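You operate a simulated robot arm through the tools that you are given. There is no shell and no other tool.

The job below is to be done with a simulated robot arm. You get a single attempt, and the scene is never put back.

JOB
Close the teal inlet valve, vent the blue test pot and slide the purple cup under the drain outlet.
Fine: the cup from the rubber mat at the back; inlet closed before the orange vent rocker goes to Open; it stays open; the green drain valve stays closed. Set down upright: what you pick out.

The check looks at the end state, three seconds after you hand in, the way a careful person would. Anything else that was tipped, shoved, dropped, spilled or broken makes it a failure.

ROBOT AND FRAMES
A 7-joint arm with a fingered hand, fixed in place. Base frame: the origin is on the floor under the middle of its stand, x ahead of it, y to its left, z up. Readings come in mm, degrees, newtons and seconds.
With the tool pointing down near the work surface it reaches from about 360 to 840 mm from the base axis. Its first joint turns from -115.0 to 115.0 degrees. Payload 5 kg.
The tool frame sits at the grasp point between the pads (the TCP): z along the fingers, y along the line on which they close. The tips reach 32 mm beyond it. The gripper opens to 160 mm; its body begins 89 mm behind the TCP. The gripper is a hand of 4 fingers: y runs from the thumb to the fingers, the wrist lies at [0, 0, -267] in the tool frame, and closing takes about 1.5 s.
Orientation is that of the tool frame in the base frame, as a unit quaternion [w, x, y, z]. With the fingers straight down and closing along the base's y, the tool's x points along the base's -x, its y along +y and its z along -z.

CONTROLS
- The arm moves only by the tool drive_tool. Its argument "commands" is a list that holds one entry, the list of rows, each a list of 6 numbers: the shift along the tool's x, y, z in mm, then the turn, a rotation vector about the tool's x, y, z in degrees. In form: [[[tx, ty, tz, ax, ay, az], ...]]. A call has 1 to 20 rows; each row is the pose to reach, as a shift and turn from the pose commanded when the call began, along the tool's axes at that moment. "fingers" is the gripper command, from -1 (shut) to 1 (fully open), values between in proportion, set as the call begins (left out, the last holds). Each row takes 0.2 s and may step no farther than 50 mm and 8.6 degrees from the row before; otherwise, or with a gripper value out of range, the whole call is refused. A pose out of reach is approached as far as the arm can. The call stops where the force on the tool passes 60 N (or 10 N more than at its start, if that is more) or the arm is blocked; 0.2 s more then pass. Each finger travels about 108 mm/s and halts on what it meets, pressing with about 26 N; the grip force reading is that of the motor and also rises with nothing between the fingers. The clock runs only during rows and for 0.2 s after the last one: add rows that repeat a pose to give the fingers time. It gives the time, the measured TCP pose, the force on the tool (base axes), the opening and the grip force at its end, in the units of the frame above (readings bear some noise), with the torque about the TCP (base axes, N m) and any sound that the robot's microphone picked up.
- Cameras (640 x 400 px; columns grow to the right, rows downward): "scene" is fixed at [48.2, 499.8, 1399.2]; the picture's right is [-0.52, -0.85, 0.00], its down [-0.39, 0.24, -0.89] and it looks along [0.76, -0.46, -0.46] (base axes); focal length 338 px, centre (320, 200). "wrist" rides on the gripper at [80, -4, -114] in the tool frame; the picture's right is [0.05, 1.00, 0.00], its down [-0.82, 0.04, -0.58] and it looks along [-0.58, 0.03, 0.82] (tool axes); focal length 265 px, centre (320, 200). There is no depth. A picture from a camera that has moved, and an enlarged one, comes with that camera's place and axes in the base frame and with its lens.
- get_image(camera): a new picture of that camera. No time passes.
- slide_trunk(by): slides the trunk up (or, below 0, down) by that many mm; the arm rides with it, the base frame stays. It gives what a move gives, with no picture.
- finger_targets(finger1, finger2, finger3, thumb_bend): sets how far each is bent, from 0 (flat) to 1 (curled in); at 0.3 the hand is open as for a grip, at 0.7 the pads meet at the TCP. One left out holds its place. A second passes; each finger stops where it meets its share of the squeeze, and holds until it gets a number again. A gripper value or a shape takes the hand back. It gives what a move gives, with no picture; readings hold the bend of each and the force on the fingers (four entries, about 0 where the hand has none), thumb and palm.
- grasp_type(shape): the hand has 4 fingers and takes this shape, open, in about a second: jaw (thumb against the fingers, like two jaws); tri (thumb and two fingers); tip (a fingertip pinch); poke (one finger out to press); point (the index stretched); flat (the hand flat); cup (the hand cupped); fist (a fist). The gripper value then closes the fingers along that shape, each until it touches; the sizes above hold for jaw. It gives what a move gives, with no picture.
- close_up(camera, box): a new picture of the part [left, top, right, bottom] of that camera's present view, enlarged. No time passes.
- close_job(): hands the job in; it is judged then, once.

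Places have to be worked out from the pictures, the camera data and where the tool is seen. Open the gripper and draw the arm clear of the work before you hand the job in, unless the task says otherwise.

The tools are called after ">>>" as name(argument=value, ...) on one line, values as JSON. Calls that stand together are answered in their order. drive_tool: Moves the arm, as the interface text tells. Its arguments: {"type":"object","properties":{"commands":{"type":"array","items":{"type":"array","items":{"type":"array","items":{"type":"number"}}}},"fingers":{"type":"number"}},"required":["commands"]} The other tools are called the same way: slide_trunk (by) moves the trunk up or down; grasp_type (shape) gives the hand a shape; finger_targets (finger1, finger2, finger3, thumb_bend) moves the fingers one by one; get_image (camera) takes a picture; close_up (camera, box) takes an enlarged picture of a part of a camera's view; close_job () hands the job in.

At the start:

```text
t: 0.0
position: [438.8, 122.2, 1194.1]
orientation: [0.0, 0.0, 1.0, 0.0]
force: [-0.2, -0.6, -0.1]
torque: [0.01, -0.01, 0.01]
gripper_width: 159.7
grip_force: 0.0
shape: jaw
bend: [0.3, 0.3, 0.3, 0.3]
finger forces: [0.1, 0.0, 0.1, 0.1, 0.1, 0.0]
trunk travel left (down, up): [-825.0, 165.0]
```

scene: 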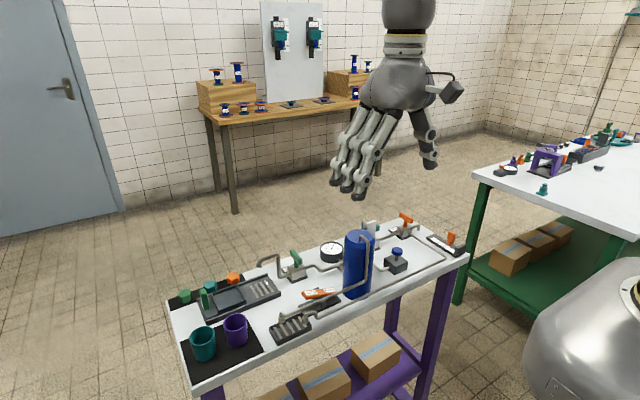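
wrist: 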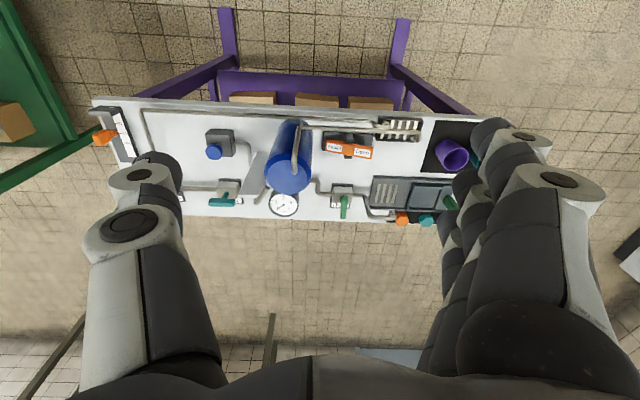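

I start by looking closer at the bench in both camera views, to tell the valves, labels and cups apart.

>>> close_up(camera="scene", box=[160, 200, 320, 400])

>>> close_up(camera="scene", box=[310, 200, 480, 310])

>>> close_up(camera="wrist", box=[80, 80, 290, 230])

>>> close_up(camera="wrist", box=[270, 80, 480, 230])

```text
2.00 times, centred on (240, 300) of scene
camera zoom: at [48.2, 499.8, 1399.2], right [-0.52, -0.85, 0.0], down [-0.39, 0.24, -0.89], along [0.76, -0.46, -0.46], focal length 676 px, centre (480, 0)
```

zoom: 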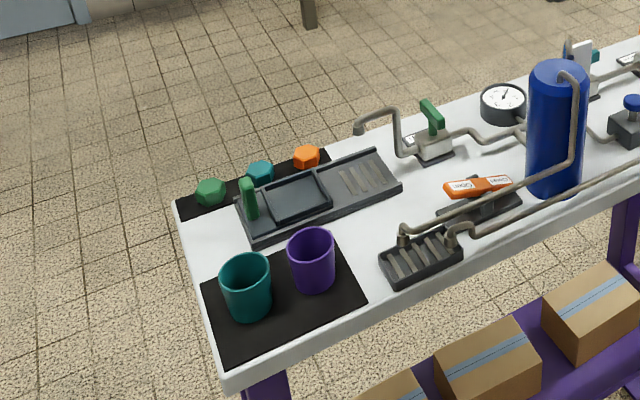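

```text
3.64 times, centred on (395, 255) of scene
camera zoom: at [48.2, 499.8, 1399.2], right [-0.52, -0.85, 0.0], down [-0.39, 0.24, -0.89], along [0.76, -0.46, -0.46], focal length 1230 px, centre (47, 0)
```

zoom: 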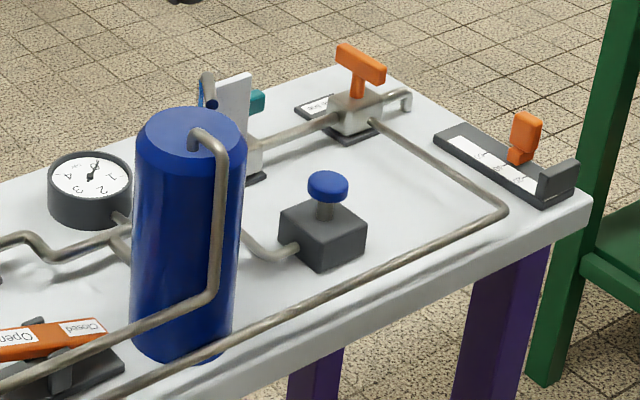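

```text
2.67 times, centred on (185, 155) of wrist
camera zoom: at [358.5, 118.7, 1307.8], right [-0.05, 1.0, 0.0], down [0.82, 0.04, 0.58], along [0.58, 0.03, -0.82], focal length 708 px, centre (680, 320)
```

zoom: 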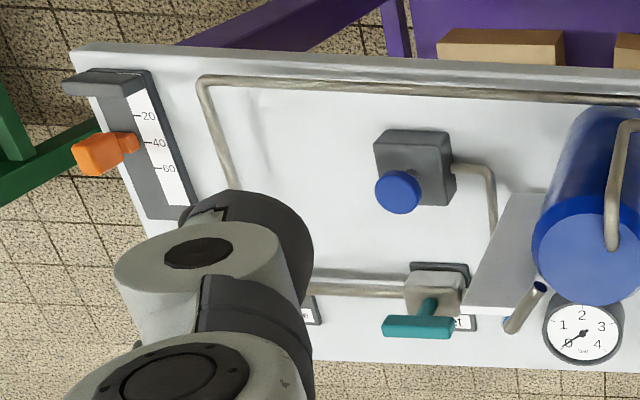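

```text
2.67 times, centred on (375, 155) of wrist
camera zoom: at [358.5, 118.7, 1307.8], right [-0.05, 1.0, 0.0], down [0.82, 0.04, 0.58], along [0.58, 0.03, -0.82], focal length 708 px, centre (173, 320)
```

zoom: 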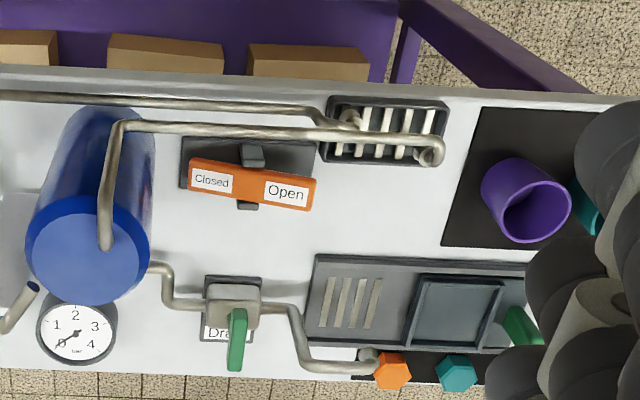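

The gauge, valves and cups sit at around z≈800 on the bench; the purple cup is at the near-left mat and the drain pipe ends over a dark tray at the far side. I move the hand left and a little lower for a closer view of the cup, tray and outlet.

>>> drive_tool(commands=[[[0, 45, 10, 0, 0, 0], [0, 90, 20, 0, 0, 0], [0, 135, 30, 0, 0, 0], [0, 170, 40, 0, 0, 0], [0, 170, 40, 0, 0, 0]]])

>>> get_image(camera="wrist")

>>> get_image(camera="scene")

```text
t: 1.2
position: [436.9, 291.2, 1150.8]
orientation: [0.001, 0.0, 1.0, 0.0]
force: [-0.1, -0.7, -0.3]
torque: [0.03, 0.01, -0.03]
gripper_width: 160.0
grip_force: 0.1
shape: jaw
bend: [0.3, 0.3, 0.3, 0.3]
finger forces: [0.1, 0.0, 0.0, 0.1, 0.0, 0.0]
trunk travel left (down, up): [-825.0, 165.0]
```

```text
taken
camera wrist: at [357.1, 287.1, 1265.8], right [-0.05, 1.0, 0.0], down [0.82, 0.04, 0.58], along [0.58, 0.03, -0.82], focal length 265 px, centre (320, 200)
```

wrist: 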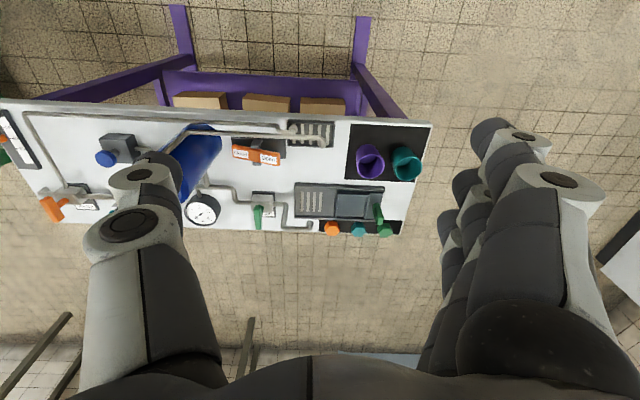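

```text
taken
```

scene: 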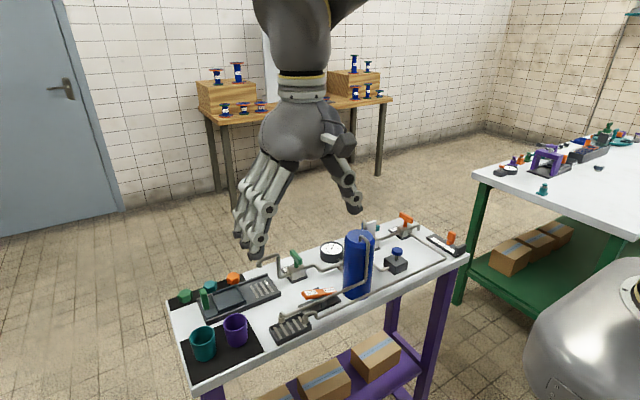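

>>> close_up(camera="wrist", box=[270, 110, 440, 245])

>>> close_up(camera="wrist", box=[180, 110, 330, 240])

>>> close_up(camera="scene", box=[160, 240, 290, 370])

>>> close_up(camera="scene", box=[250, 230, 380, 350])

```text
2.96 times, centred on (355, 178) of wrist
camera zoom: at [357.1, 287.1, 1265.8], right [-0.05, 1.0, 0.0], down [0.82, 0.04, 0.58], along [0.58, 0.03, -0.82], focal length 786 px, centre (216, 267)
```

zoom: 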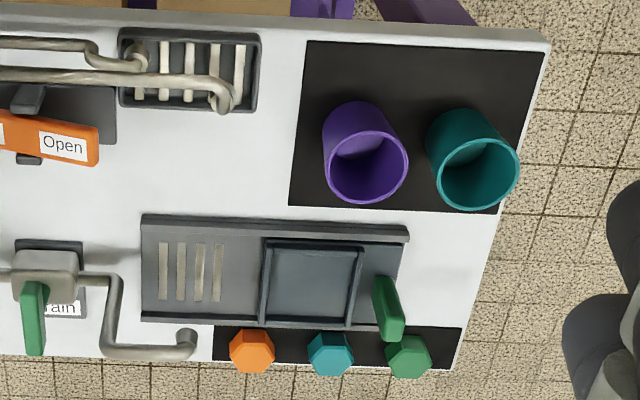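

```text
3.08 times, centred on (255, 175) of wrist
camera zoom: at [357.1, 287.1, 1265.8], right [-0.05, 1.0, 0.0], down [0.82, 0.04, 0.58], along [0.58, 0.03, -0.82], focal length 817 px, centre (520, 277)
```

zoom: 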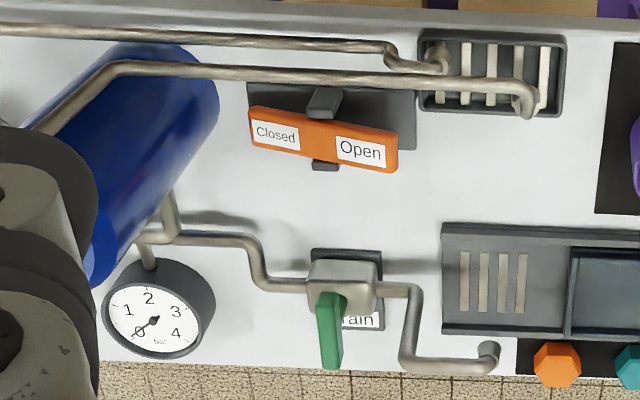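

```text
3.08 times, centred on (225, 305) of scene
camera zoom: at [48.2, 499.8, 1399.2], right [-0.52, -0.85, 0.0], down [-0.39, 0.24, -0.89], along [0.76, -0.46, -0.46], focal length 1041 px, centre (612, -123)
```

zoom: 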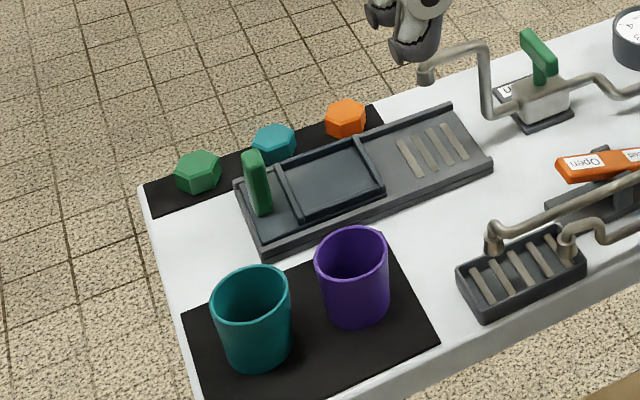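

```text
3.33 times, centred on (315, 290) of scene
camera zoom: at [48.2, 499.8, 1399.2], right [-0.52, -0.85, 0.0], down [-0.39, 0.24, -0.89], along [0.76, -0.46, -0.46], focal length 1127 px, centre (337, -100)
```

zoom: 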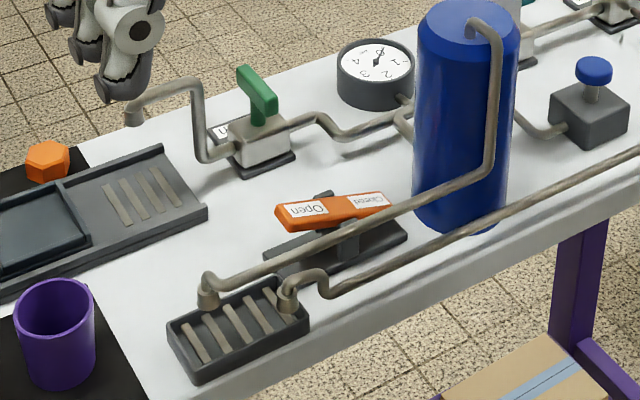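

The dark tray holds a sliding square sled with a green grip at its left end, and slots below the drain outlet; the cup should ride on that sled. Now I move right and a bit lower to inspect the teal inlet valve.

>>> drive_tool(commands=[[[0, -45, 10, 0, 0, 0], [0, -90, 20, 0, 0, 0], [0, -135, 30, 0, 0, 0], [0, -180, 40, 0, 0, 0], [0, -225, 50, 0, 0, 0], [0, -270, 60, 0, 0, 0], [0, -315, 70, 0, 0, 0], [0, -360, 80, 0, 0, 0], [0, -360, 80, 0, 0, 0]]])

>>> get_image(camera="wrist")

>>> get_image(camera="scene")

```text
t: 3.2
position: [436.8, -66.8, 1071.4]
orientation: [0.0, 0.0, 1.0, 0.001]
force: [-0.6, 0.0, -0.3]
torque: [-0.01, -0.01, 0.0]
gripper_width: 159.8
grip_force: 0.1
shape: jaw
bend: [0.3, 0.3, 0.3, 0.3]
finger forces: [0.0, 0.1, 0.1, 0.0, 0.0, 0.0]
trunk travel left (down, up): [-825.0, 165.0]
```

```text
taken
camera wrist: at [358.7, -70.8, 1186.4], right [-0.05, 1.0, 0.0], down [0.82, 0.04, 0.58], along [0.58, 0.03, -0.82], focal length 265 px, centre (320, 200)
```

wrist: 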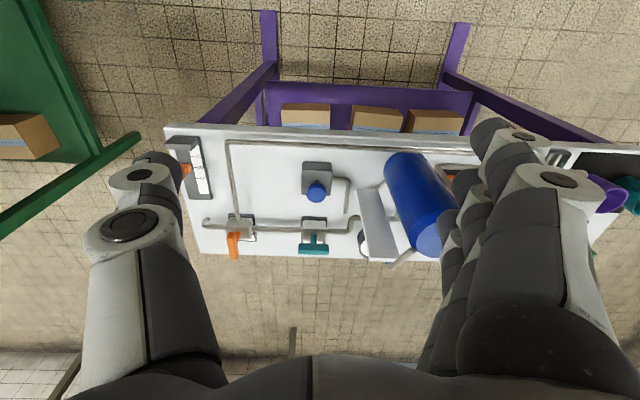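

```text
taken
```

scene: 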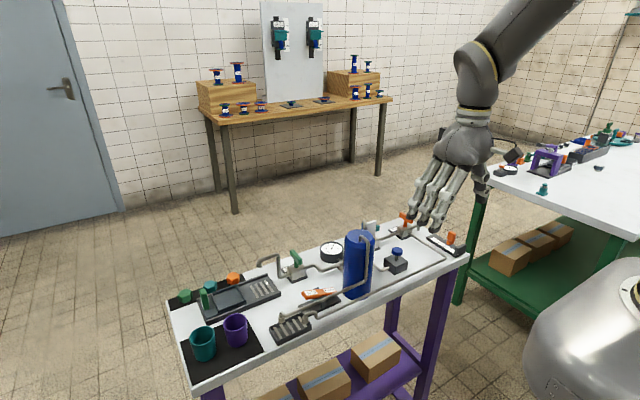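

>>> close_up(camera="wrist", box=[280, 150, 450, 270])

>>> close_up(camera="wrist", box=[160, 130, 340, 270])

>>> close_up(camera="scene", box=[340, 195, 440, 275])

```text
3.33 times, centred on (365, 210) of wrist
camera zoom: at [358.7, -70.8, 1186.4], right [-0.05, 1.0, 0.0], down [0.82, 0.04, 0.58], along [0.58, 0.03, -0.82], focal length 885 px, centre (170, 167)
```

zoom: 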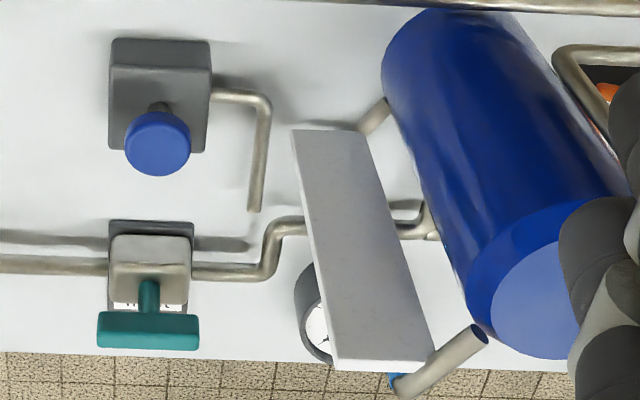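

```text
2.86 times, centred on (250, 200) of wrist
camera zoom: at [358.7, -70.8, 1186.4], right [-0.05, 1.0, 0.0], down [0.82, 0.04, 0.58], along [0.58, 0.03, -0.82], focal length 758 px, centre (520, 200)
```

zoom: 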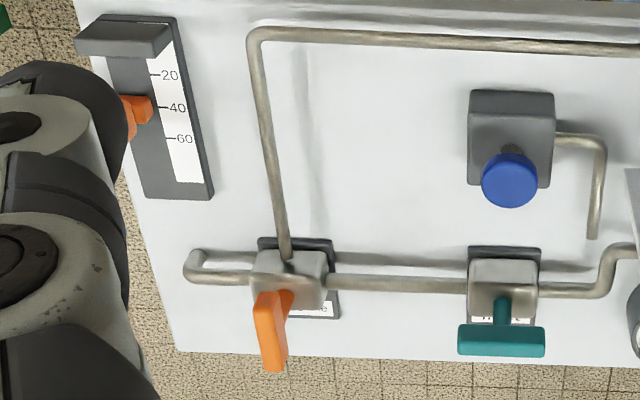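

```text
5.00 times, centred on (390, 235) of scene
camera zoom: at [48.2, 499.8, 1399.2], right [-0.52, -0.85, 0.0], down [-0.39, 0.24, -0.89], along [0.76, -0.46, -0.46], focal length 1691 px, centre (-30, 25)
```

zoom: 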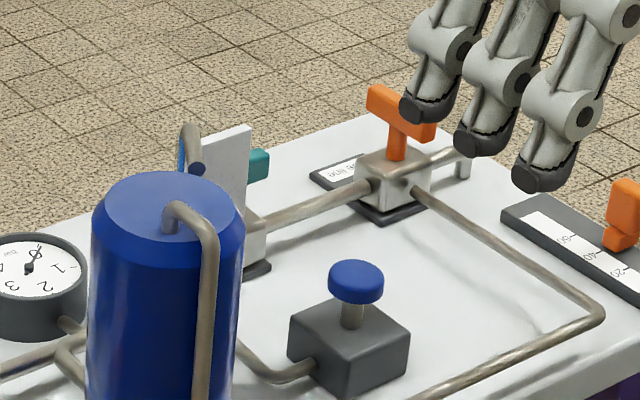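

The teal T-handle lies along the pipe (open), centred near (685, -65, 868), about 52 mm long along y; the green and orange handles lie across their pipes. I turn the hand 90° about the vertical, half-close the fingers and move above the teal handle, staying high.

>>> drive_tool(commands=[[[-22.5, 0, 6, 0, 0, -8.2], [-45, 0, 12, 0, 0, -16.4], [-67.5, 0, 18, 0, 0, -24.6], [-90, 0, 24, 0, 0, -32.8], [-112.5, 0, 30, 0, 0, -41], [-135, 0, 36, 0, 0, -49.2], [-157.5, 0, 42, 0, 0, -57.4], [-180, 0, 48, 0, 0, -65.6], [-202.5, 0, 54, 0, 0, -73.8], [-225, 0, 60, 0, 0, -82], [-248, 0, 66, 0, 0, -90], [-248, 0, 66, 0, 0, -90]]], fingers=0)

>>> get_image(camera="wrist")

>>> get_image(camera="scene")

```text
t: 5.8
position: [675.2, -66.7, 1006.7]
orientation: [-0.004, -0.694, 0.72, 0.003]
force: [-0.1, -0.6, -0.7]
torque: [0.03, -0.01, -0.02]
gripper_width: 80.4
grip_force: 0.0
shape: jaw
bend: [0.72, 0.72, 0.72, 0.7]
finger forces: [0.1, 0.1, 0.0, 0.0, 0.0, 0.0]
out of reach, approached as far as the arm can: row 11, 12
trunk travel left (down, up): [-825.0, 165.0]
```

```text
taken
camera wrist: at [678.5, -146.9, 1120.6], right [-1.0, -0.01, 0.01], down [-0.01, 0.82, 0.58], along [-0.01, 0.58, -0.82], focal length 265 px, centre (320, 200)
```

wrist: 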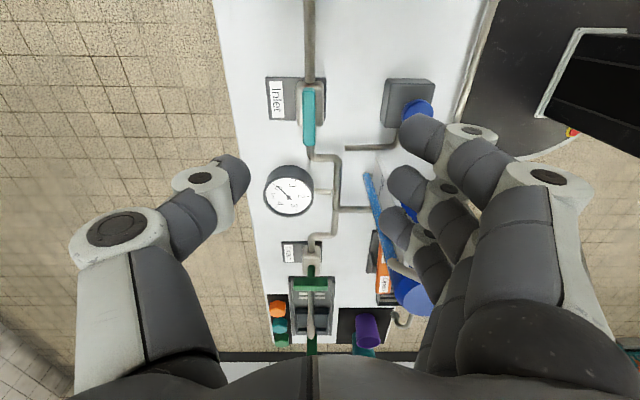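

```text
taken
```

scene: 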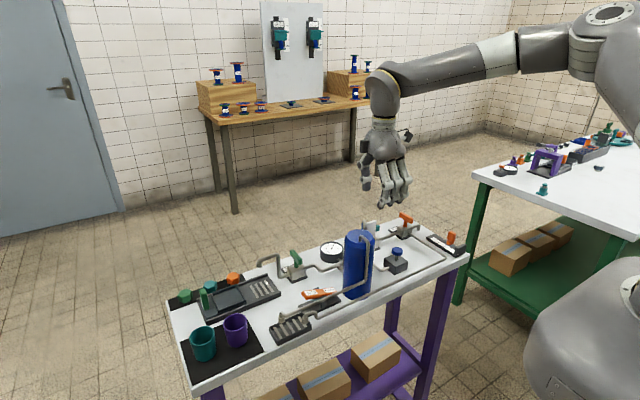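

The arm is near its limit at this trunk height, but the view confirms the teal handle at about (686, -65). I raise the hand 100 mm and then lower the trunk 170 mm to gain reach.

>>> drive_tool(commands=[[[0, 0, -40, 0, 0, 0], [0, 0, -80, 0, 0, 0], [0, 0, -100, 0, 0, 0], [0, 0, -100, 0, 0, 0]]])

>>> slide_trunk(by=-170)

>>> get_image(camera="wrist")

```text
t: 6.8
position: [675.3, -64.6, 1005.5]
orientation: [-0.004, -0.695, 0.719, 0.001]
force: [0.3, 0.6, 0.5]
torque: [-0.01, 0.01, 0.03]
gripper_width: 80.7
grip_force: 0.1
shape: jaw
bend: [0.72, 0.72, 0.72, 0.7]
finger forces: [0.0, 0.1, 0.0, 0.0, 0.0, 0.0]
out of reach, approached as far as the arm can: row 1, 2, 3, 4
trunk travel left (down, up): [-825.0, 165.0]
```

```text
t: 8.7
position: [676.7, -63.8, 836.6]
orientation: [-0.004, -0.695, 0.719, 0.001]
force: [1.5, -0.2, 3.1]
torque: [-0.01, -0.14, 0.04]
gripper_width: 80.1
grip_force: 0.0
shape: jaw
bend: [0.72, 0.72, 0.72, 0.7]
finger forces: [0.4, 0.1, 0.1, 0.0, 2.6, 0.1]
trunk travel left (down, up): [-655.0, 335.0]
```

```text
taken
camera wrist: at [679.0, -144.0, 951.1], right [-1.0, -0.02, 0.01], down [-0.01, 0.82, 0.58], along [-0.01, 0.58, -0.82], focal length 265 px, centre (320, 200)
```

wrist: 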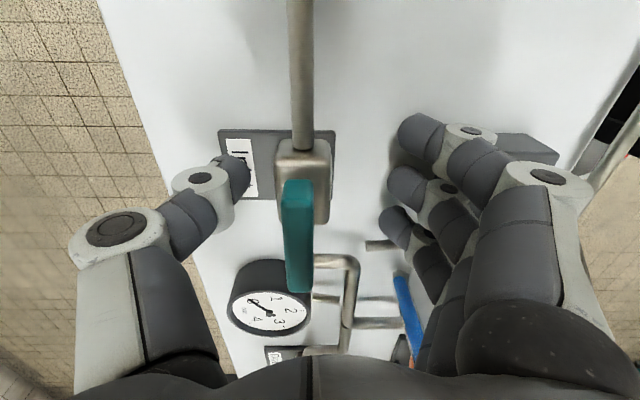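

The raise was refused as out of reach, so the hand went down around the valve, with a light 2.6 N thumb contact. I check the scene before any other move.

>>> get_image(camera="scene")

>>> close_up(camera="scene", box=[330, 170, 470, 280])

>>> close_up(camera="wrist", box=[190, 110, 450, 340])

```text
taken
```

scene: 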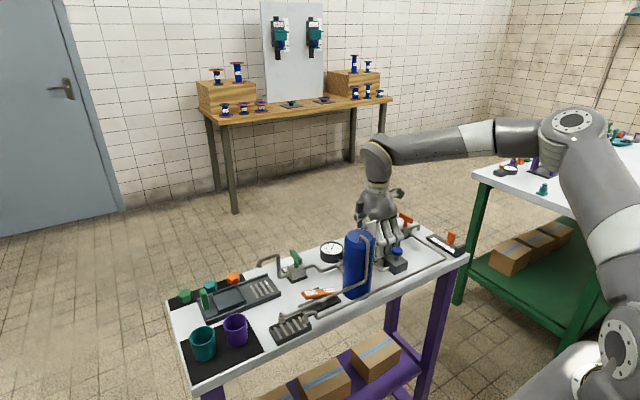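

```text
3.64 times, centred on (400, 225) of scene
camera zoom: at [48.2, 499.8, 1399.2], right [-0.52, -0.85, 0.0], down [-0.39, 0.24, -0.89], along [0.76, -0.46, -0.46], focal length 1230 px, centre (29, 109)
```

zoom: 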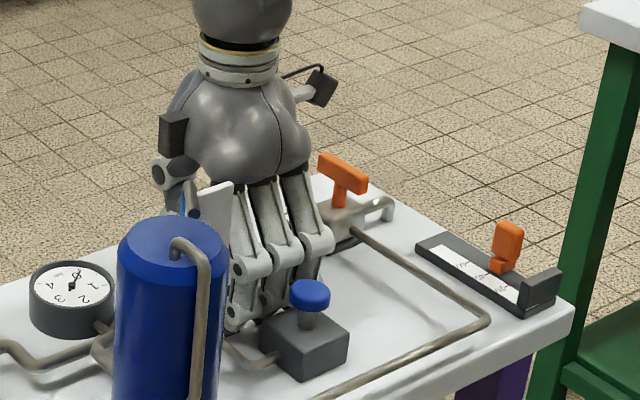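

```text
1.74 times, centred on (320, 225) of wrist
camera zoom: at [679.0, -144.0, 951.1], right [-1.0, -0.02, 0.01], down [-0.01, 0.82, 0.58], along [-0.01, 0.58, -0.82], focal length 462 px, centre (320, 156)
```

zoom: 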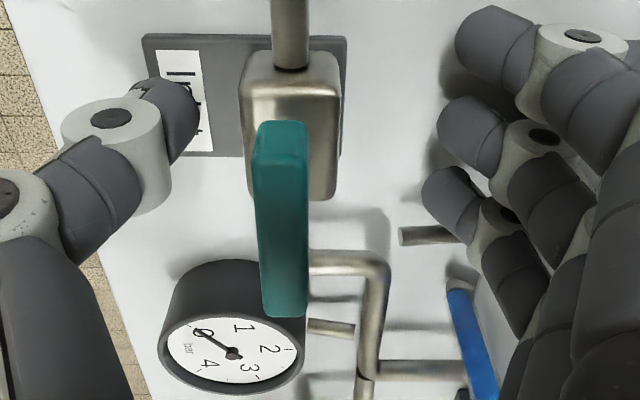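

Nothing looks disturbed, and the handle stands centred between thumb and fingers. Evidently the arm reaches farther with the trunk higher, so I slide the trunk straight up 145 mm and will then lower the arm itself.

>>> slide_trunk(by=145)

```text
t: 10.4
position: [676.5, -64.6, 981.8]
orientation: [-0.003, -0.694, 0.72, 0.001]
force: [0.9, 1.2, 0.4]
torque: [0.0, 0.02, 0.0]
gripper_width: 80.7
grip_force: 0.1
shape: jaw
bend: [0.72, 0.72, 0.72, 0.7]
finger forces: [0.0, 0.1, 0.1, 0.1, 0.0, 0.1]
trunk travel left (down, up): [-800.0, 190.0]
```

Now at z=982, clear above the handle. I test a small downward arm move to see which pose the arm takes as its reference.

>>> drive_tool(commands=[[[0, 0, 15, 0, 0, 0], [0, 0, 30, 0, 0, 0]]])

```text
t: 11.0
position: [675.8, -62.0, 950.9]
orientation: [-0.003, -0.695, 0.719, 0.001]
force: [-0.2, 0.6, -0.5]
torque: [-0.02, -0.03, -0.01]
gripper_width: 80.4
grip_force: 0.0
shape: jaw
bend: [0.72, 0.72, 0.72, 0.7]
finger forces: [0.0, 0.1, 0.0, 0.0, 0.0, 0.0]
trunk travel left (down, up): [-800.0, 190.0]
```

The reference follows the actual pose. I shift 10 mm forward to centre over the handle at x≈686, correct the small yaw, descend to z≈925, and look.

>>> drive_tool(commands=[[[1, -5, 10, 0, 0, -1], [3, -10, 25, 0, 0, -2], [3, -10, 25, 0, 0, -2]]])

>>> get_image(camera="wrist")

>>> close_up(camera="scene", box=[330, 150, 470, 270])

```text
t: 11.8
position: [685.0, -67.8, 925.9]
orientation: [-0.002, -0.706, 0.708, 0.001]
force: [-0.2, 0.2, -0.1]
torque: [-0.02, -0.01, 0.01]
gripper_width: 80.3
grip_force: 0.0
shape: jaw
bend: [0.72, 0.72, 0.72, 0.7]
finger forces: [0.0, 0.0, 0.0, 0.1, 0.0, 0.0]
trunk travel left (down, up): [-800.0, 190.0]
```

```text
taken
camera wrist: at [691.0, -147.0, 1040.8], right [-1.0, -0.05, 0.0], down [-0.04, 0.82, 0.57], along [-0.03, 0.57, -0.82], focal length 265 px, centre (320, 200)
```

wrist: 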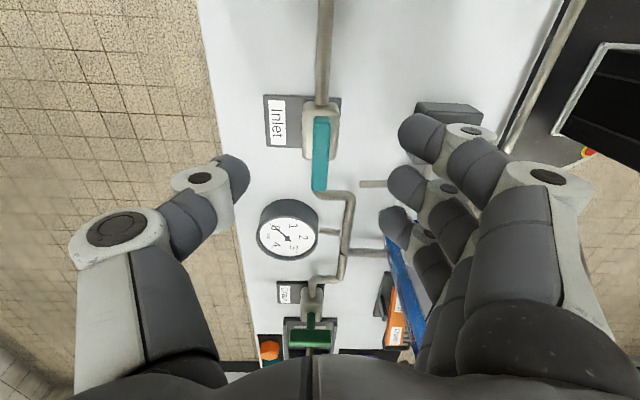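

```text
3.33 times, centred on (400, 210) of scene
camera zoom: at [48.2, 499.8, 1399.2], right [-0.52, -0.85, 0.0], down [-0.39, 0.24, -0.89], along [0.76, -0.46, -0.46], focal length 1127 px, centre (53, 167)
```

zoom: 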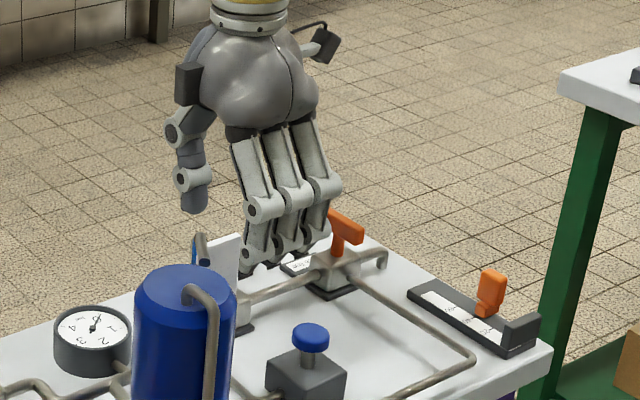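

The handle centre projects to about (686.5, -66), right under the TCP. I descend to z≈869 so the fingertips flank the handle without reaching the valve body.

>>> drive_tool(commands=[[[0, -1, 20, 0, 0, 0], [-1, -1.5, 40, 0, 0, 0], [-2, -1.5, 57, 0, 0, 0], [-2, -1.5, 57, 0, 0, 0]]])

>>> get_image(camera="wrist")

```text
t: 12.8
position: [686.0, -68.1, 868.7]
orientation: [-0.004, -0.707, 0.707, 0.001]
force: [0.2, 0.1, 0.4]
torque: [-0.02, 0.02, 0.02]
gripper_width: 80.5
grip_force: 0.0
shape: jaw
bend: [0.72, 0.72, 0.72, 0.7]
finger forces: [0.1, 0.0, 0.0, 0.1, 0.0, 0.0]
trunk travel left (down, up): [-800.0, 190.0]
```

```text
taken
camera wrist: at [692.9, -147.2, 983.1], right [-1.0, -0.05, 0.01], down [-0.04, 0.82, 0.58], along [-0.03, 0.57, -0.82], focal length 265 px, centre (320, 200)
```

wrist: 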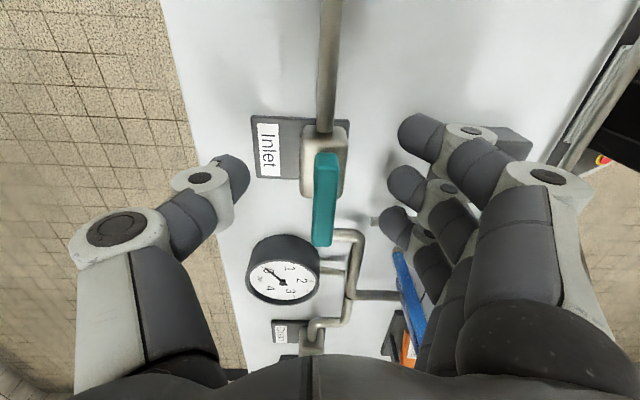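

The handle is centred exactly at the TCP. I close the fingers on it.

>>> drive_tool(commands=[[[0, 0, 0, 0, 0, 0], [0, 0, 0, 0, 0, 0], [0, 0, 0, 0, 0, 0], [0, 0, 0, 0, 0, 0], [0, 0, 0, 0, 0, 0], [0, 0, 0, 0, 0, 0]]], fingers=-1)

>>> get_image(camera="wrist")

```text
t: 14.2
position: [685.8, -67.5, 867.6]
orientation: [-0.003, -0.707, 0.707, 0.001]
force: [-2.6, -0.3, -1.9]
torque: [0.18, 0.25, 0.0]
gripper_width: 4.2
grip_force: 25.5
shape: jaw
bend: [0.65, 0.71, 0.71, 0.7]
finger forces: [6.8, 8.4, 8.2, 0.1, 21.6, 0.1]
trunk travel left (down, up): [-800.0, 190.0]
```

```text
taken
camera wrist: at [692.7, -147.2, 982.8], right [-1.0, -0.05, 0.01], down [-0.04, 0.82, 0.58], along [-0.04, 0.57, -0.82], focal length 265 px, centre (320, 200)
```

wrist: 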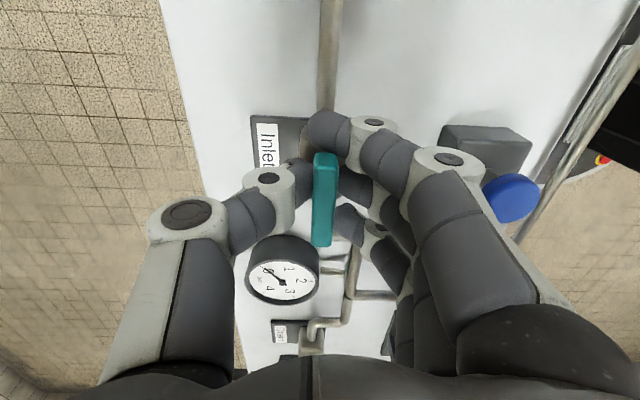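

The grip holds the handle (thumb 22 N, fingers about 7–8 N each). I try turning it clockwise seen from above (+z of tool), 24° first, and watch the torque.

>>> drive_tool(commands=[[[0, 0, 0, 0, 0, 6], [0, 0, 0, 0, 0, 12], [0, 0, 0, 0, 0, 18], [0, 0, 0, 0, 0, 24]]])

>>> get_image(camera="wrist")

```text
t: 15.2
position: [686.1, -67.5, 869.5]
orientation: [-0.003, -0.544, 0.839, 0.001]
force: [2.8, -8.5, -8.0]
torque: [0.12, -0.65, 1.07]
gripper_width: 2.8
grip_force: 25.7
shape: jaw
bend: [0.64, 0.7, 0.72, 0.7]
finger forces: [21.7, 14.7, 3.8, 0.1, 34.1, 0.0]
trunk travel left (down, up): [-800.0, 190.0]
```

```text
taken
camera wrist: at [659.9, -141.8, 983.4], right [-0.93, 0.36, 0.01], down [0.3, 0.76, 0.57], along [0.2, 0.54, -0.82], focal length 265 px, centre (320, 200)
```

wrist: 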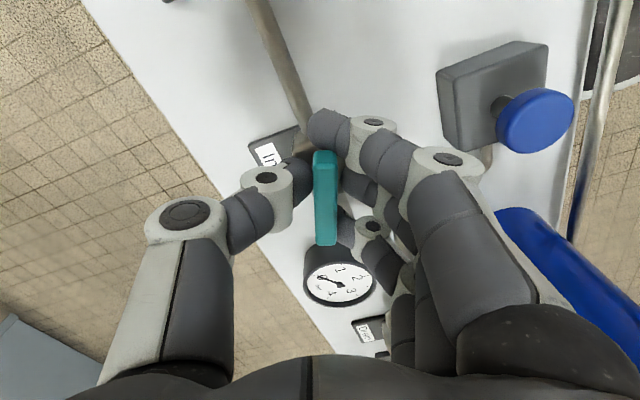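

The handle turns together with the hand (torque ~1 N m), so this direction is free. I continue another 40°.

>>> drive_tool(commands=[[[0, 0, 0, 0, 0, 7], [0, 0, 0, 0, 0, 14], [0, 0, 0, 0, 0, 21], [0, 0, 0, 0, 0, 28], [0, 0, 0, 0, 0, 35], [0, 0, 0, 0, 0, 40]]])

>>> get_image(camera="wrist")

>>> close_up(camera="scene", box=[330, 150, 470, 270])

```text
t: 16.7
position: [677.8, -75.0, 867.5]
orientation: [-0.014, -0.222, 0.975, -0.003]
force: [-22.7, -20.7, 12.4]
torque: [-0.74, 0.82, 0.43]
gripper_width: 3.6
grip_force: 25.7
shape: jaw
bend: [0.69, 0.7, 0.73, 0.7]
finger forces: [0.1, 29.1, 3.0, 0.0, 27.8, 0.1]
trunk travel left (down, up): [-800.0, 190.0]
stopped in row 6: the force on the tool passed its limit at 62 N (the readings are from after the stop); the commanded pose is now the measured one
```

```text
taken
camera wrist: at [609.7, -110.9, 984.0], right [-0.48, 0.88, 0.0], down [0.73, 0.4, 0.55], along [0.49, 0.27, -0.83], focal length 265 px, centre (320, 200)
```

wrist: 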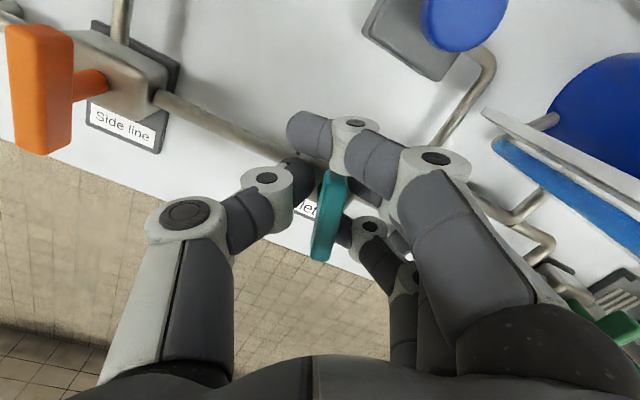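

```text
3.33 times, centred on (400, 210) of scene
camera zoom: at [48.2, 499.8, 1399.2], right [-0.52, -0.85, 0.0], down [-0.39, 0.24, -0.89], along [0.76, -0.46, -0.46], focal length 1127 px, centre (53, 167)
```

zoom: 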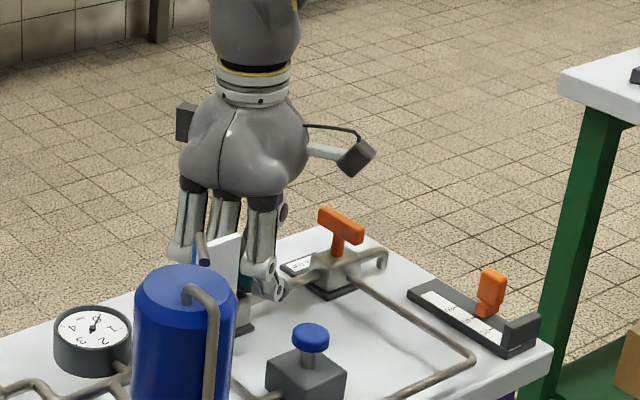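

The turn stopped at about 64° with 62 N; the picture shows the handle about 70° round, still ~20° short of square to the pipe. I release the handle by opening the fingers to see where it stands.

>>> drive_tool(commands=[[[0, 0, 0, 0, 0, 0], [0, 0, 0, 0, 0, 0], [0, 0, 0, 0, 0, 0], [0, 0, 0, 0, 0, 0], [0, 0, 0, 0, 0, 0]]], fingers=0)

>>> get_image(camera="wrist")

```text
t: 17.9
position: [680.9, -68.0, 866.1]
orientation: [-0.012, -0.223, 0.975, -0.001]
force: [0.1, 0.3, -0.3]
torque: [0.01, -0.05, -0.01]
gripper_width: 79.2
grip_force: 0.0
shape: jaw
bend: [0.72, 0.72, 0.72, 0.7]
finger forces: [0.0, 0.1, 0.0, 0.0, 0.0, 0.1]
trunk travel left (down, up): [-800.0, 190.0]
```

```text
taken
camera wrist: at [614.2, -106.0, 981.9], right [-0.48, 0.88, 0.0], down [0.73, 0.4, 0.56], along [0.49, 0.27, -0.83], focal length 265 px, centre (320, 200)
```

wrist: 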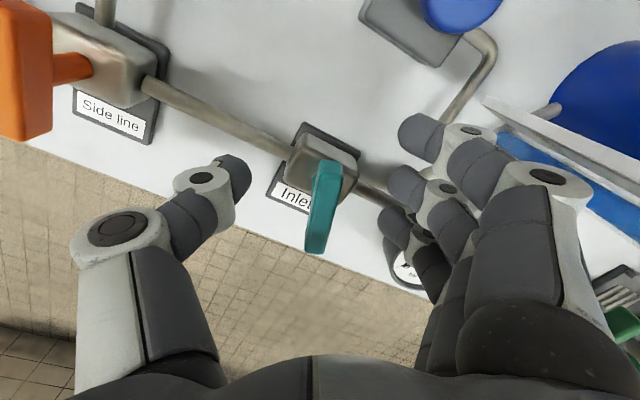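

Released, the handle stands about 21° short of square to the pipe. I recentre the TCP on the stem axis (686, -65), 8 mm higher to keep the tips off the valve body, and regrip.

>>> drive_tool(commands=[[[-3, 0, -5, 0, 0, 0], [-7, 0, -8, 0, 0, 0], [-7, 0, -8, 0, 0, 0]]])

>>> drive_tool(commands=[[[0, 0, 0, 0, 0, 0], [0, 0, 0, 0, 0, 0], [0, 0, 0, 0, 0, 0], [0, 0, 0, 0, 0, 0], [0, 0, 0, 0, 0, 0], [0, 0, 0, 0, 0, 0]]], fingers=-1)

>>> get_image(camera="wrist")

```text
t: 18.7
position: [687.2, -66.4, 873.0]
orientation: [-0.012, -0.224, 0.975, -0.001]
force: [-0.8, 0.3, 0.5]
torque: [0.0, 0.01, -0.01]
gripper_width: 79.2
grip_force: 0.0
shape: jaw
bend: [0.72, 0.72, 0.72, 0.7]
finger forces: [0.0, 0.0, 0.0, 0.0, 0.0, 0.1]
trunk travel left (down, up): [-800.0, 190.0]
```

```text
t: 20.1
position: [687.8, -65.9, 871.2]
orientation: [-0.013, -0.223, 0.975, -0.002]
force: [-0.6, -1.0, -9.2]
torque: [-0.1, -0.1, 0.01]
gripper_width: 3.0
grip_force: 26.1
shape: jaw
bend: [0.71, 0.71, 0.68, 0.7]
finger forces: [7.4, 10.0, 6.7, 0.0, 22.3, 0.1]
trunk travel left (down, up): [-800.0, 190.0]
```

```text
taken
camera wrist: at [620.7, -104.2, 988.8], right [-0.48, 0.88, 0.01], down [0.73, 0.4, 0.56], along [0.49, 0.27, -0.83], focal length 265 px, centre (320, 200)
```

wrist: 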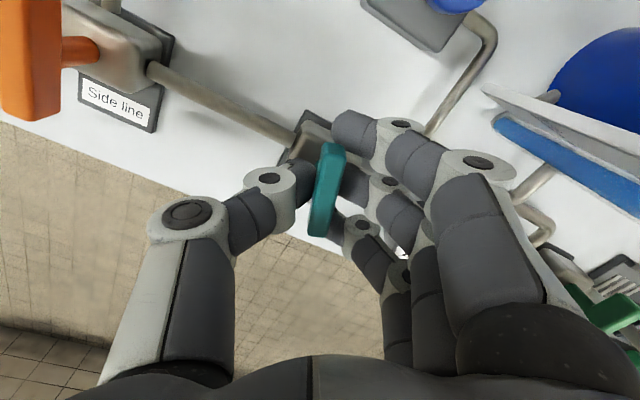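

All three fingers and the thumb now bear on the handle. I turn a further 24° clockwise in small steps.

>>> drive_tool(commands=[[[0, 0, 0, 0, 0, 4], [0, 0, 0, 0, 0, 8], [0, 0, 0, 0, 0, 12], [0, 0, 0, 0, 0, 16], [0, 0, 0, 0, 0, 20], [0, 0, 0, 0, 0, 24]]])

>>> get_image(camera="wrist")

```text
t: 21.5
position: [687.1, -66.3, 872.5]
orientation: [-0.014, -0.015, 1.0, -0.004]
force: [-6.0, -5.6, -14.5]
torque: [-0.2, -0.02, 0.23]
gripper_width: 2.6
grip_force: 26.0
shape: jaw
bend: [0.71, 0.71, 0.67, 0.7]
finger forces: [11.6, 7.9, 8.0, 0.0, 25.2, 0.1]
trunk travel left (down, up): [-800.0, 190.0]
```

```text
taken
camera wrist: at [610.8, -72.3, 989.2], right [-0.08, 1.0, -0.01], down [0.83, 0.07, 0.56], along [0.55, 0.04, -0.83], focal length 265 px, centre (320, 200)
```

wrist: 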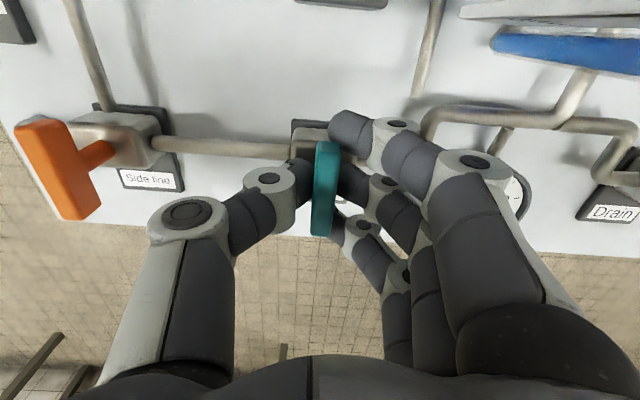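

The handle now lies along x, square to the pipe. I nudge 4° more to feel whether it is at its stop.

>>> drive_tool(commands=[[[0, 0, 0, 0, 0, 2], [0, 0, 0, 0, 0, 4], [0, 0, 0, 0, 0, 4]]])

>>> close_up(camera="wrist", box=[220, 80, 440, 260])

```text
t: 22.3
position: [687.6, -66.9, 872.8]
orientation: [-0.012, 0.02, 1.0, -0.005]
force: [-4.9, -8.1, -13.0]
torque: [-0.29, -0.08, 0.26]
gripper_width: 2.5
grip_force: 25.9
shape: jaw
bend: [0.71, 0.71, 0.67, 0.7]
finger forces: [10.2, 7.5, 7.7, 0.1, 26.6, 0.0]
trunk travel left (down, up): [-800.0, 190.0]
```

```text
2.22 times, centred on (330, 170) of wrist
camera zoom: at [610.6, -66.8, 988.9], right [-0.01, 1.0, -0.01], down [0.83, 0.01, 0.56], along [0.56, 0.0, -0.83], focal length 590 px, centre (298, 267)
```

zoom: 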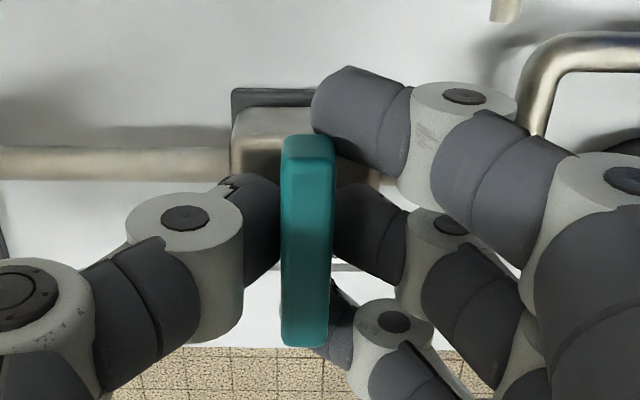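

The torque stays low and the handle has settled at ~90° to its pipe: the inlet is closed. I open the fingers and then rise straight up.

>>> drive_tool(commands=[[[0, 0, 0, 0, 0, 0], [0, 0, 0, 0, 0, 0], [0, 0, 0, 0, 0, 0], [0, 0, 0, 0, 0, 0], [0, 0, 0, 0, 0, 0]]], fingers=0)

>>> drive_tool(commands=[[[0, 0, -30, 0, 0, 0], [0, 0, -60, 0, 0, 0], [0, 0, -90, 0, 0, 0]]])

>>> get_image(camera="wrist")

>>> get_image(camera="scene")

```text
t: 23.5
position: [687.5, -65.9, 874.1]
orientation: [-0.012, 0.019, 1.0, -0.004]
force: [-0.5, 0.5, 0.4]
torque: [-0.04, 0.03, 0.01]
gripper_width: 79.2
grip_force: 0.1
shape: jaw
bend: [0.72, 0.72, 0.72, 0.7]
finger forces: [0.0, 0.1, 0.0, 0.0, 0.1, 0.1]
trunk travel left (down, up): [-800.0, 190.0]
```

```text
t: 24.3
position: [687.9, -64.9, 965.4]
orientation: [-0.011, 0.019, 1.0, -0.004]
force: [-0.7, 0.3, 0.1]
torque: [-0.03, -0.02, -0.03]
gripper_width: 79.0
grip_force: 0.0
shape: jaw
bend: [0.72, 0.72, 0.72, 0.7]
finger forces: [0.0, 0.0, 0.0, 0.0, 0.0, 0.0]
trunk travel left (down, up): [-800.0, 190.0]
```

```text
taken
camera wrist: at [610.7, -65.2, 1082.0], right [-0.01, 1.0, -0.01], down [0.83, 0.02, 0.56], along [0.56, 0.0, -0.83], focal length 265 px, centre (320, 200)
```

wrist: 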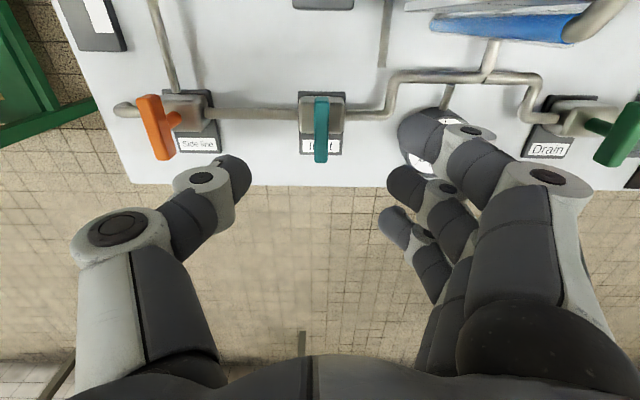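

```text
taken
```

scene: 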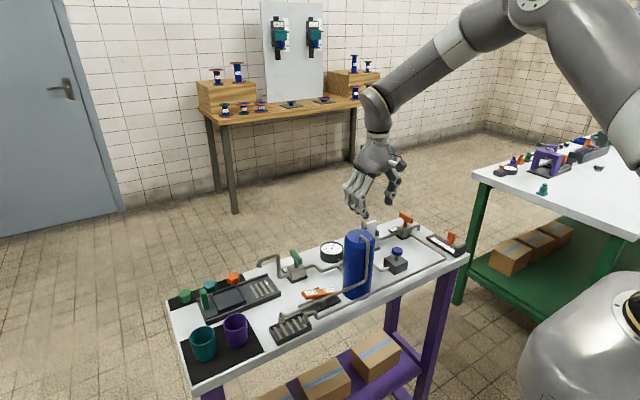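

The teal handle is now square to its pipe, matching the green closed one. I back away and up, correct the small tilt, and swing left to look closely at the vent rocker.

>>> drive_tool(commands=[[[30, 0, -20, 0, -0.4, -0.6], [65, 0, -40, -0.2, -0.8, -1.2], [100, 0, -60, -0.4, -1.2, -2], [140, 0, -80, -0.4, -1.2, -2], [180, 0, -95, -0.4, -1.2, -2], [210, 0, -105, -0.4, -1.2, -2], [210, 45, -105, -0.4, -1.2, -2], [210, 90, -105, -0.4, -1.2, -2], [210, 135, -105, -0.4, -1.2, -2], [210, 180, -105, -0.4, -1.2, -2], [210, 225, -105, -0.4, -1.2, -2], [210, 250, -105, -0.4, -1.2, -2], [210, 250, -105, -0.4, -1.2, -2]]])

>>> get_image(camera="wrist")

>>> close_up(camera="wrist", box=[240, 90, 400, 230])

>>> close_up(camera="scene", box=[260, 260, 380, 350])

```text
t: 27.1
position: [493.3, 193.0, 1071.5]
orientation: [-0.001, 0.002, 1.0, -0.001]
force: [0.1, 0.2, -0.3]
torque: [0.0, 0.01, 0.01]
gripper_width: 79.5
grip_force: 0.0
shape: jaw
bend: [0.72, 0.72, 0.72, 0.7]
finger forces: [0.1, 0.0, 0.1, 0.0, 0.0, 0.0]
trunk travel left (down, up): [-800.0, 190.0]
```

```text
taken
camera wrist: at [414.8, 188.8, 1186.6], right [-0.05, 1.0, 0.0], down [0.82, 0.04, 0.58], along [0.57, 0.03, -0.82], focal length 265 px, centre (320, 200)
```

wrist: 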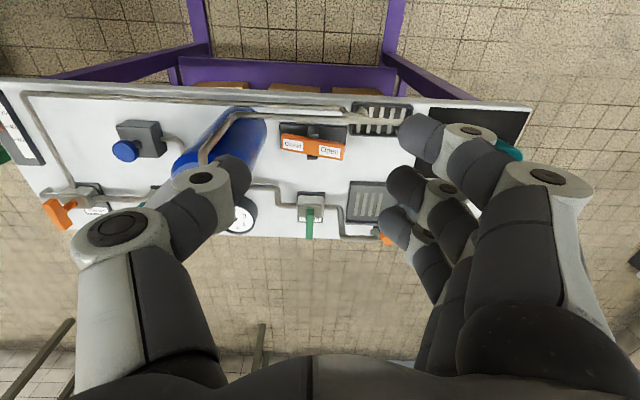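

```text
2.86 times, centred on (320, 160) of wrist
camera zoom: at [414.8, 188.8, 1186.6], right [-0.05, 1.0, 0.0], down [0.82, 0.04, 0.58], along [0.57, 0.03, -0.82], focal length 758 px, centre (320, 314)
```

zoom: 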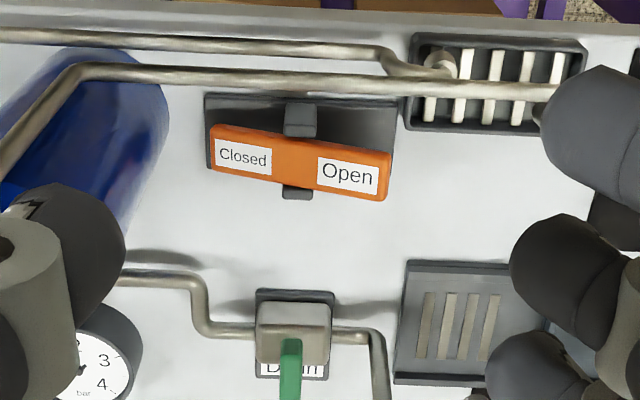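

```text
4.44 times, centred on (320, 305) of scene
camera zoom: at [48.2, 499.8, 1399.2], right [-0.52, -0.85, 0.0], down [-0.39, 0.24, -0.89], along [0.76, -0.46, -0.46], focal length 1503 px, centre (320, -267)
```

zoom: 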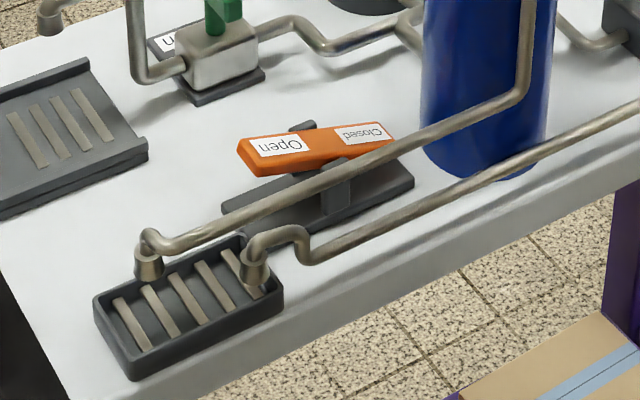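

The rocker's Open end is raised, centred near (570, 212, 845), with the vent pipe about 54 mm nearer the robot at z≈874. I set the hand to the poke shape in free space and look at where its tip is.

>>> grasp_type(shape="poke")

>>> get_image(camera="wrist")

>>> get_image(camera="scene")

```text
t: 28.0
position: [493.3, 191.7, 1071.5]
orientation: [-0.001, 0.002, 1.0, -0.001]
force: [-0.3, -0.4, 0.2]
torque: [-0.01, 0.02, -0.02]
gripper_width: 0.2
grip_force: 0.0
shape: poke
bend: [1.0, 1.0, 1.0, 0.47]
finger forces: [0.0, 0.0, 0.1, 0.0, 0.1, 0.1]
trunk travel left (down, up): [-800.0, 190.0]
```

```text
taken
camera wrist: at [414.8, 188.6, 1186.5], right [-0.05, 1.0, 0.0], down [0.82, 0.04, 0.57], along [0.57, 0.03, -0.82], focal length 265 px, centre (320, 200)
```

wrist: 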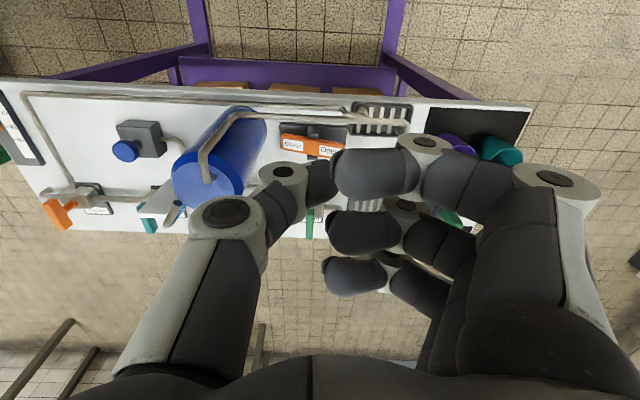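

```text
taken
```

scene: 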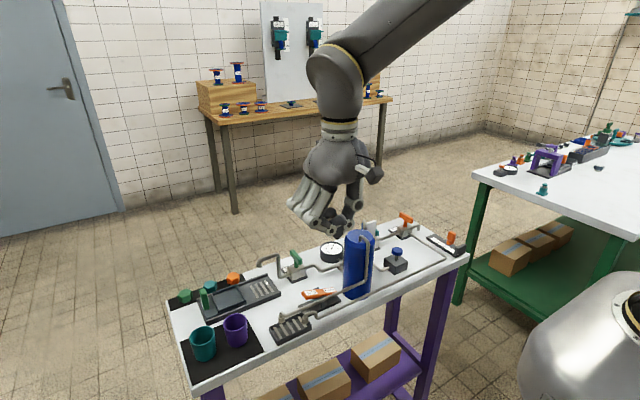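

In poke, all three fingers curl and the thumb sticks forward; I try "point", which should stretch just the index.

>>> grasp_type(shape="point")

>>> get_image(camera="wrist")

>>> close_up(camera="scene", box=[250, 100, 430, 330])

```text
t: 28.9
position: [493.1, 191.5, 1072.1]
orientation: [-0.001, 0.001, 1.0, -0.001]
force: [-0.6, -1.3, 0.6]
torque: [-0.02, 0.02, 0.03]
gripper_width: 152.2
grip_force: 0.1
shape: point
bend: [0.3, 1.0, 1.0, 0.54]
finger forces: [0.0, 0.1, 0.0, 0.0, 0.0, 0.0]
trunk travel left (down, up): [-800.0, 190.0]
```

```text
taken
camera wrist: at [414.8, 188.6, 1186.5], right [-0.05, 1.0, 0.0], down [0.82, 0.04, 0.57], along [0.57, 0.03, -0.82], focal length 265 px, centre (320, 200)
```

wrist: 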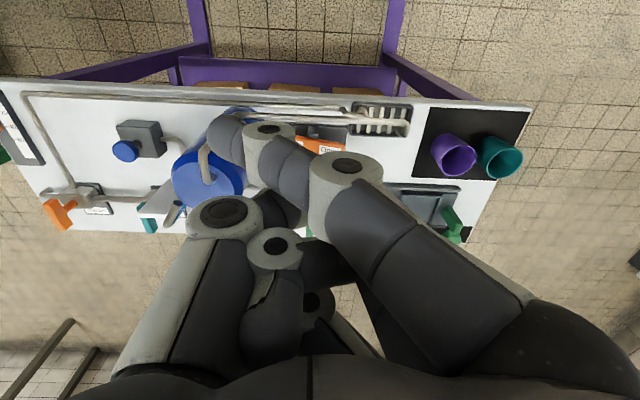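

```text
1.74 times, centred on (340, 215) of scene
camera zoom: at [48.2, 499.8, 1399.2], right [-0.52, -0.85, 0.0], down [-0.39, 0.24, -0.89], along [0.76, -0.46, -0.46], focal length 588 px, centre (285, 174)
```

zoom: 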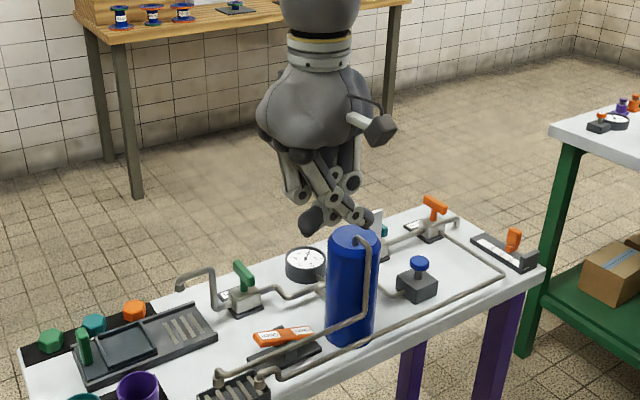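

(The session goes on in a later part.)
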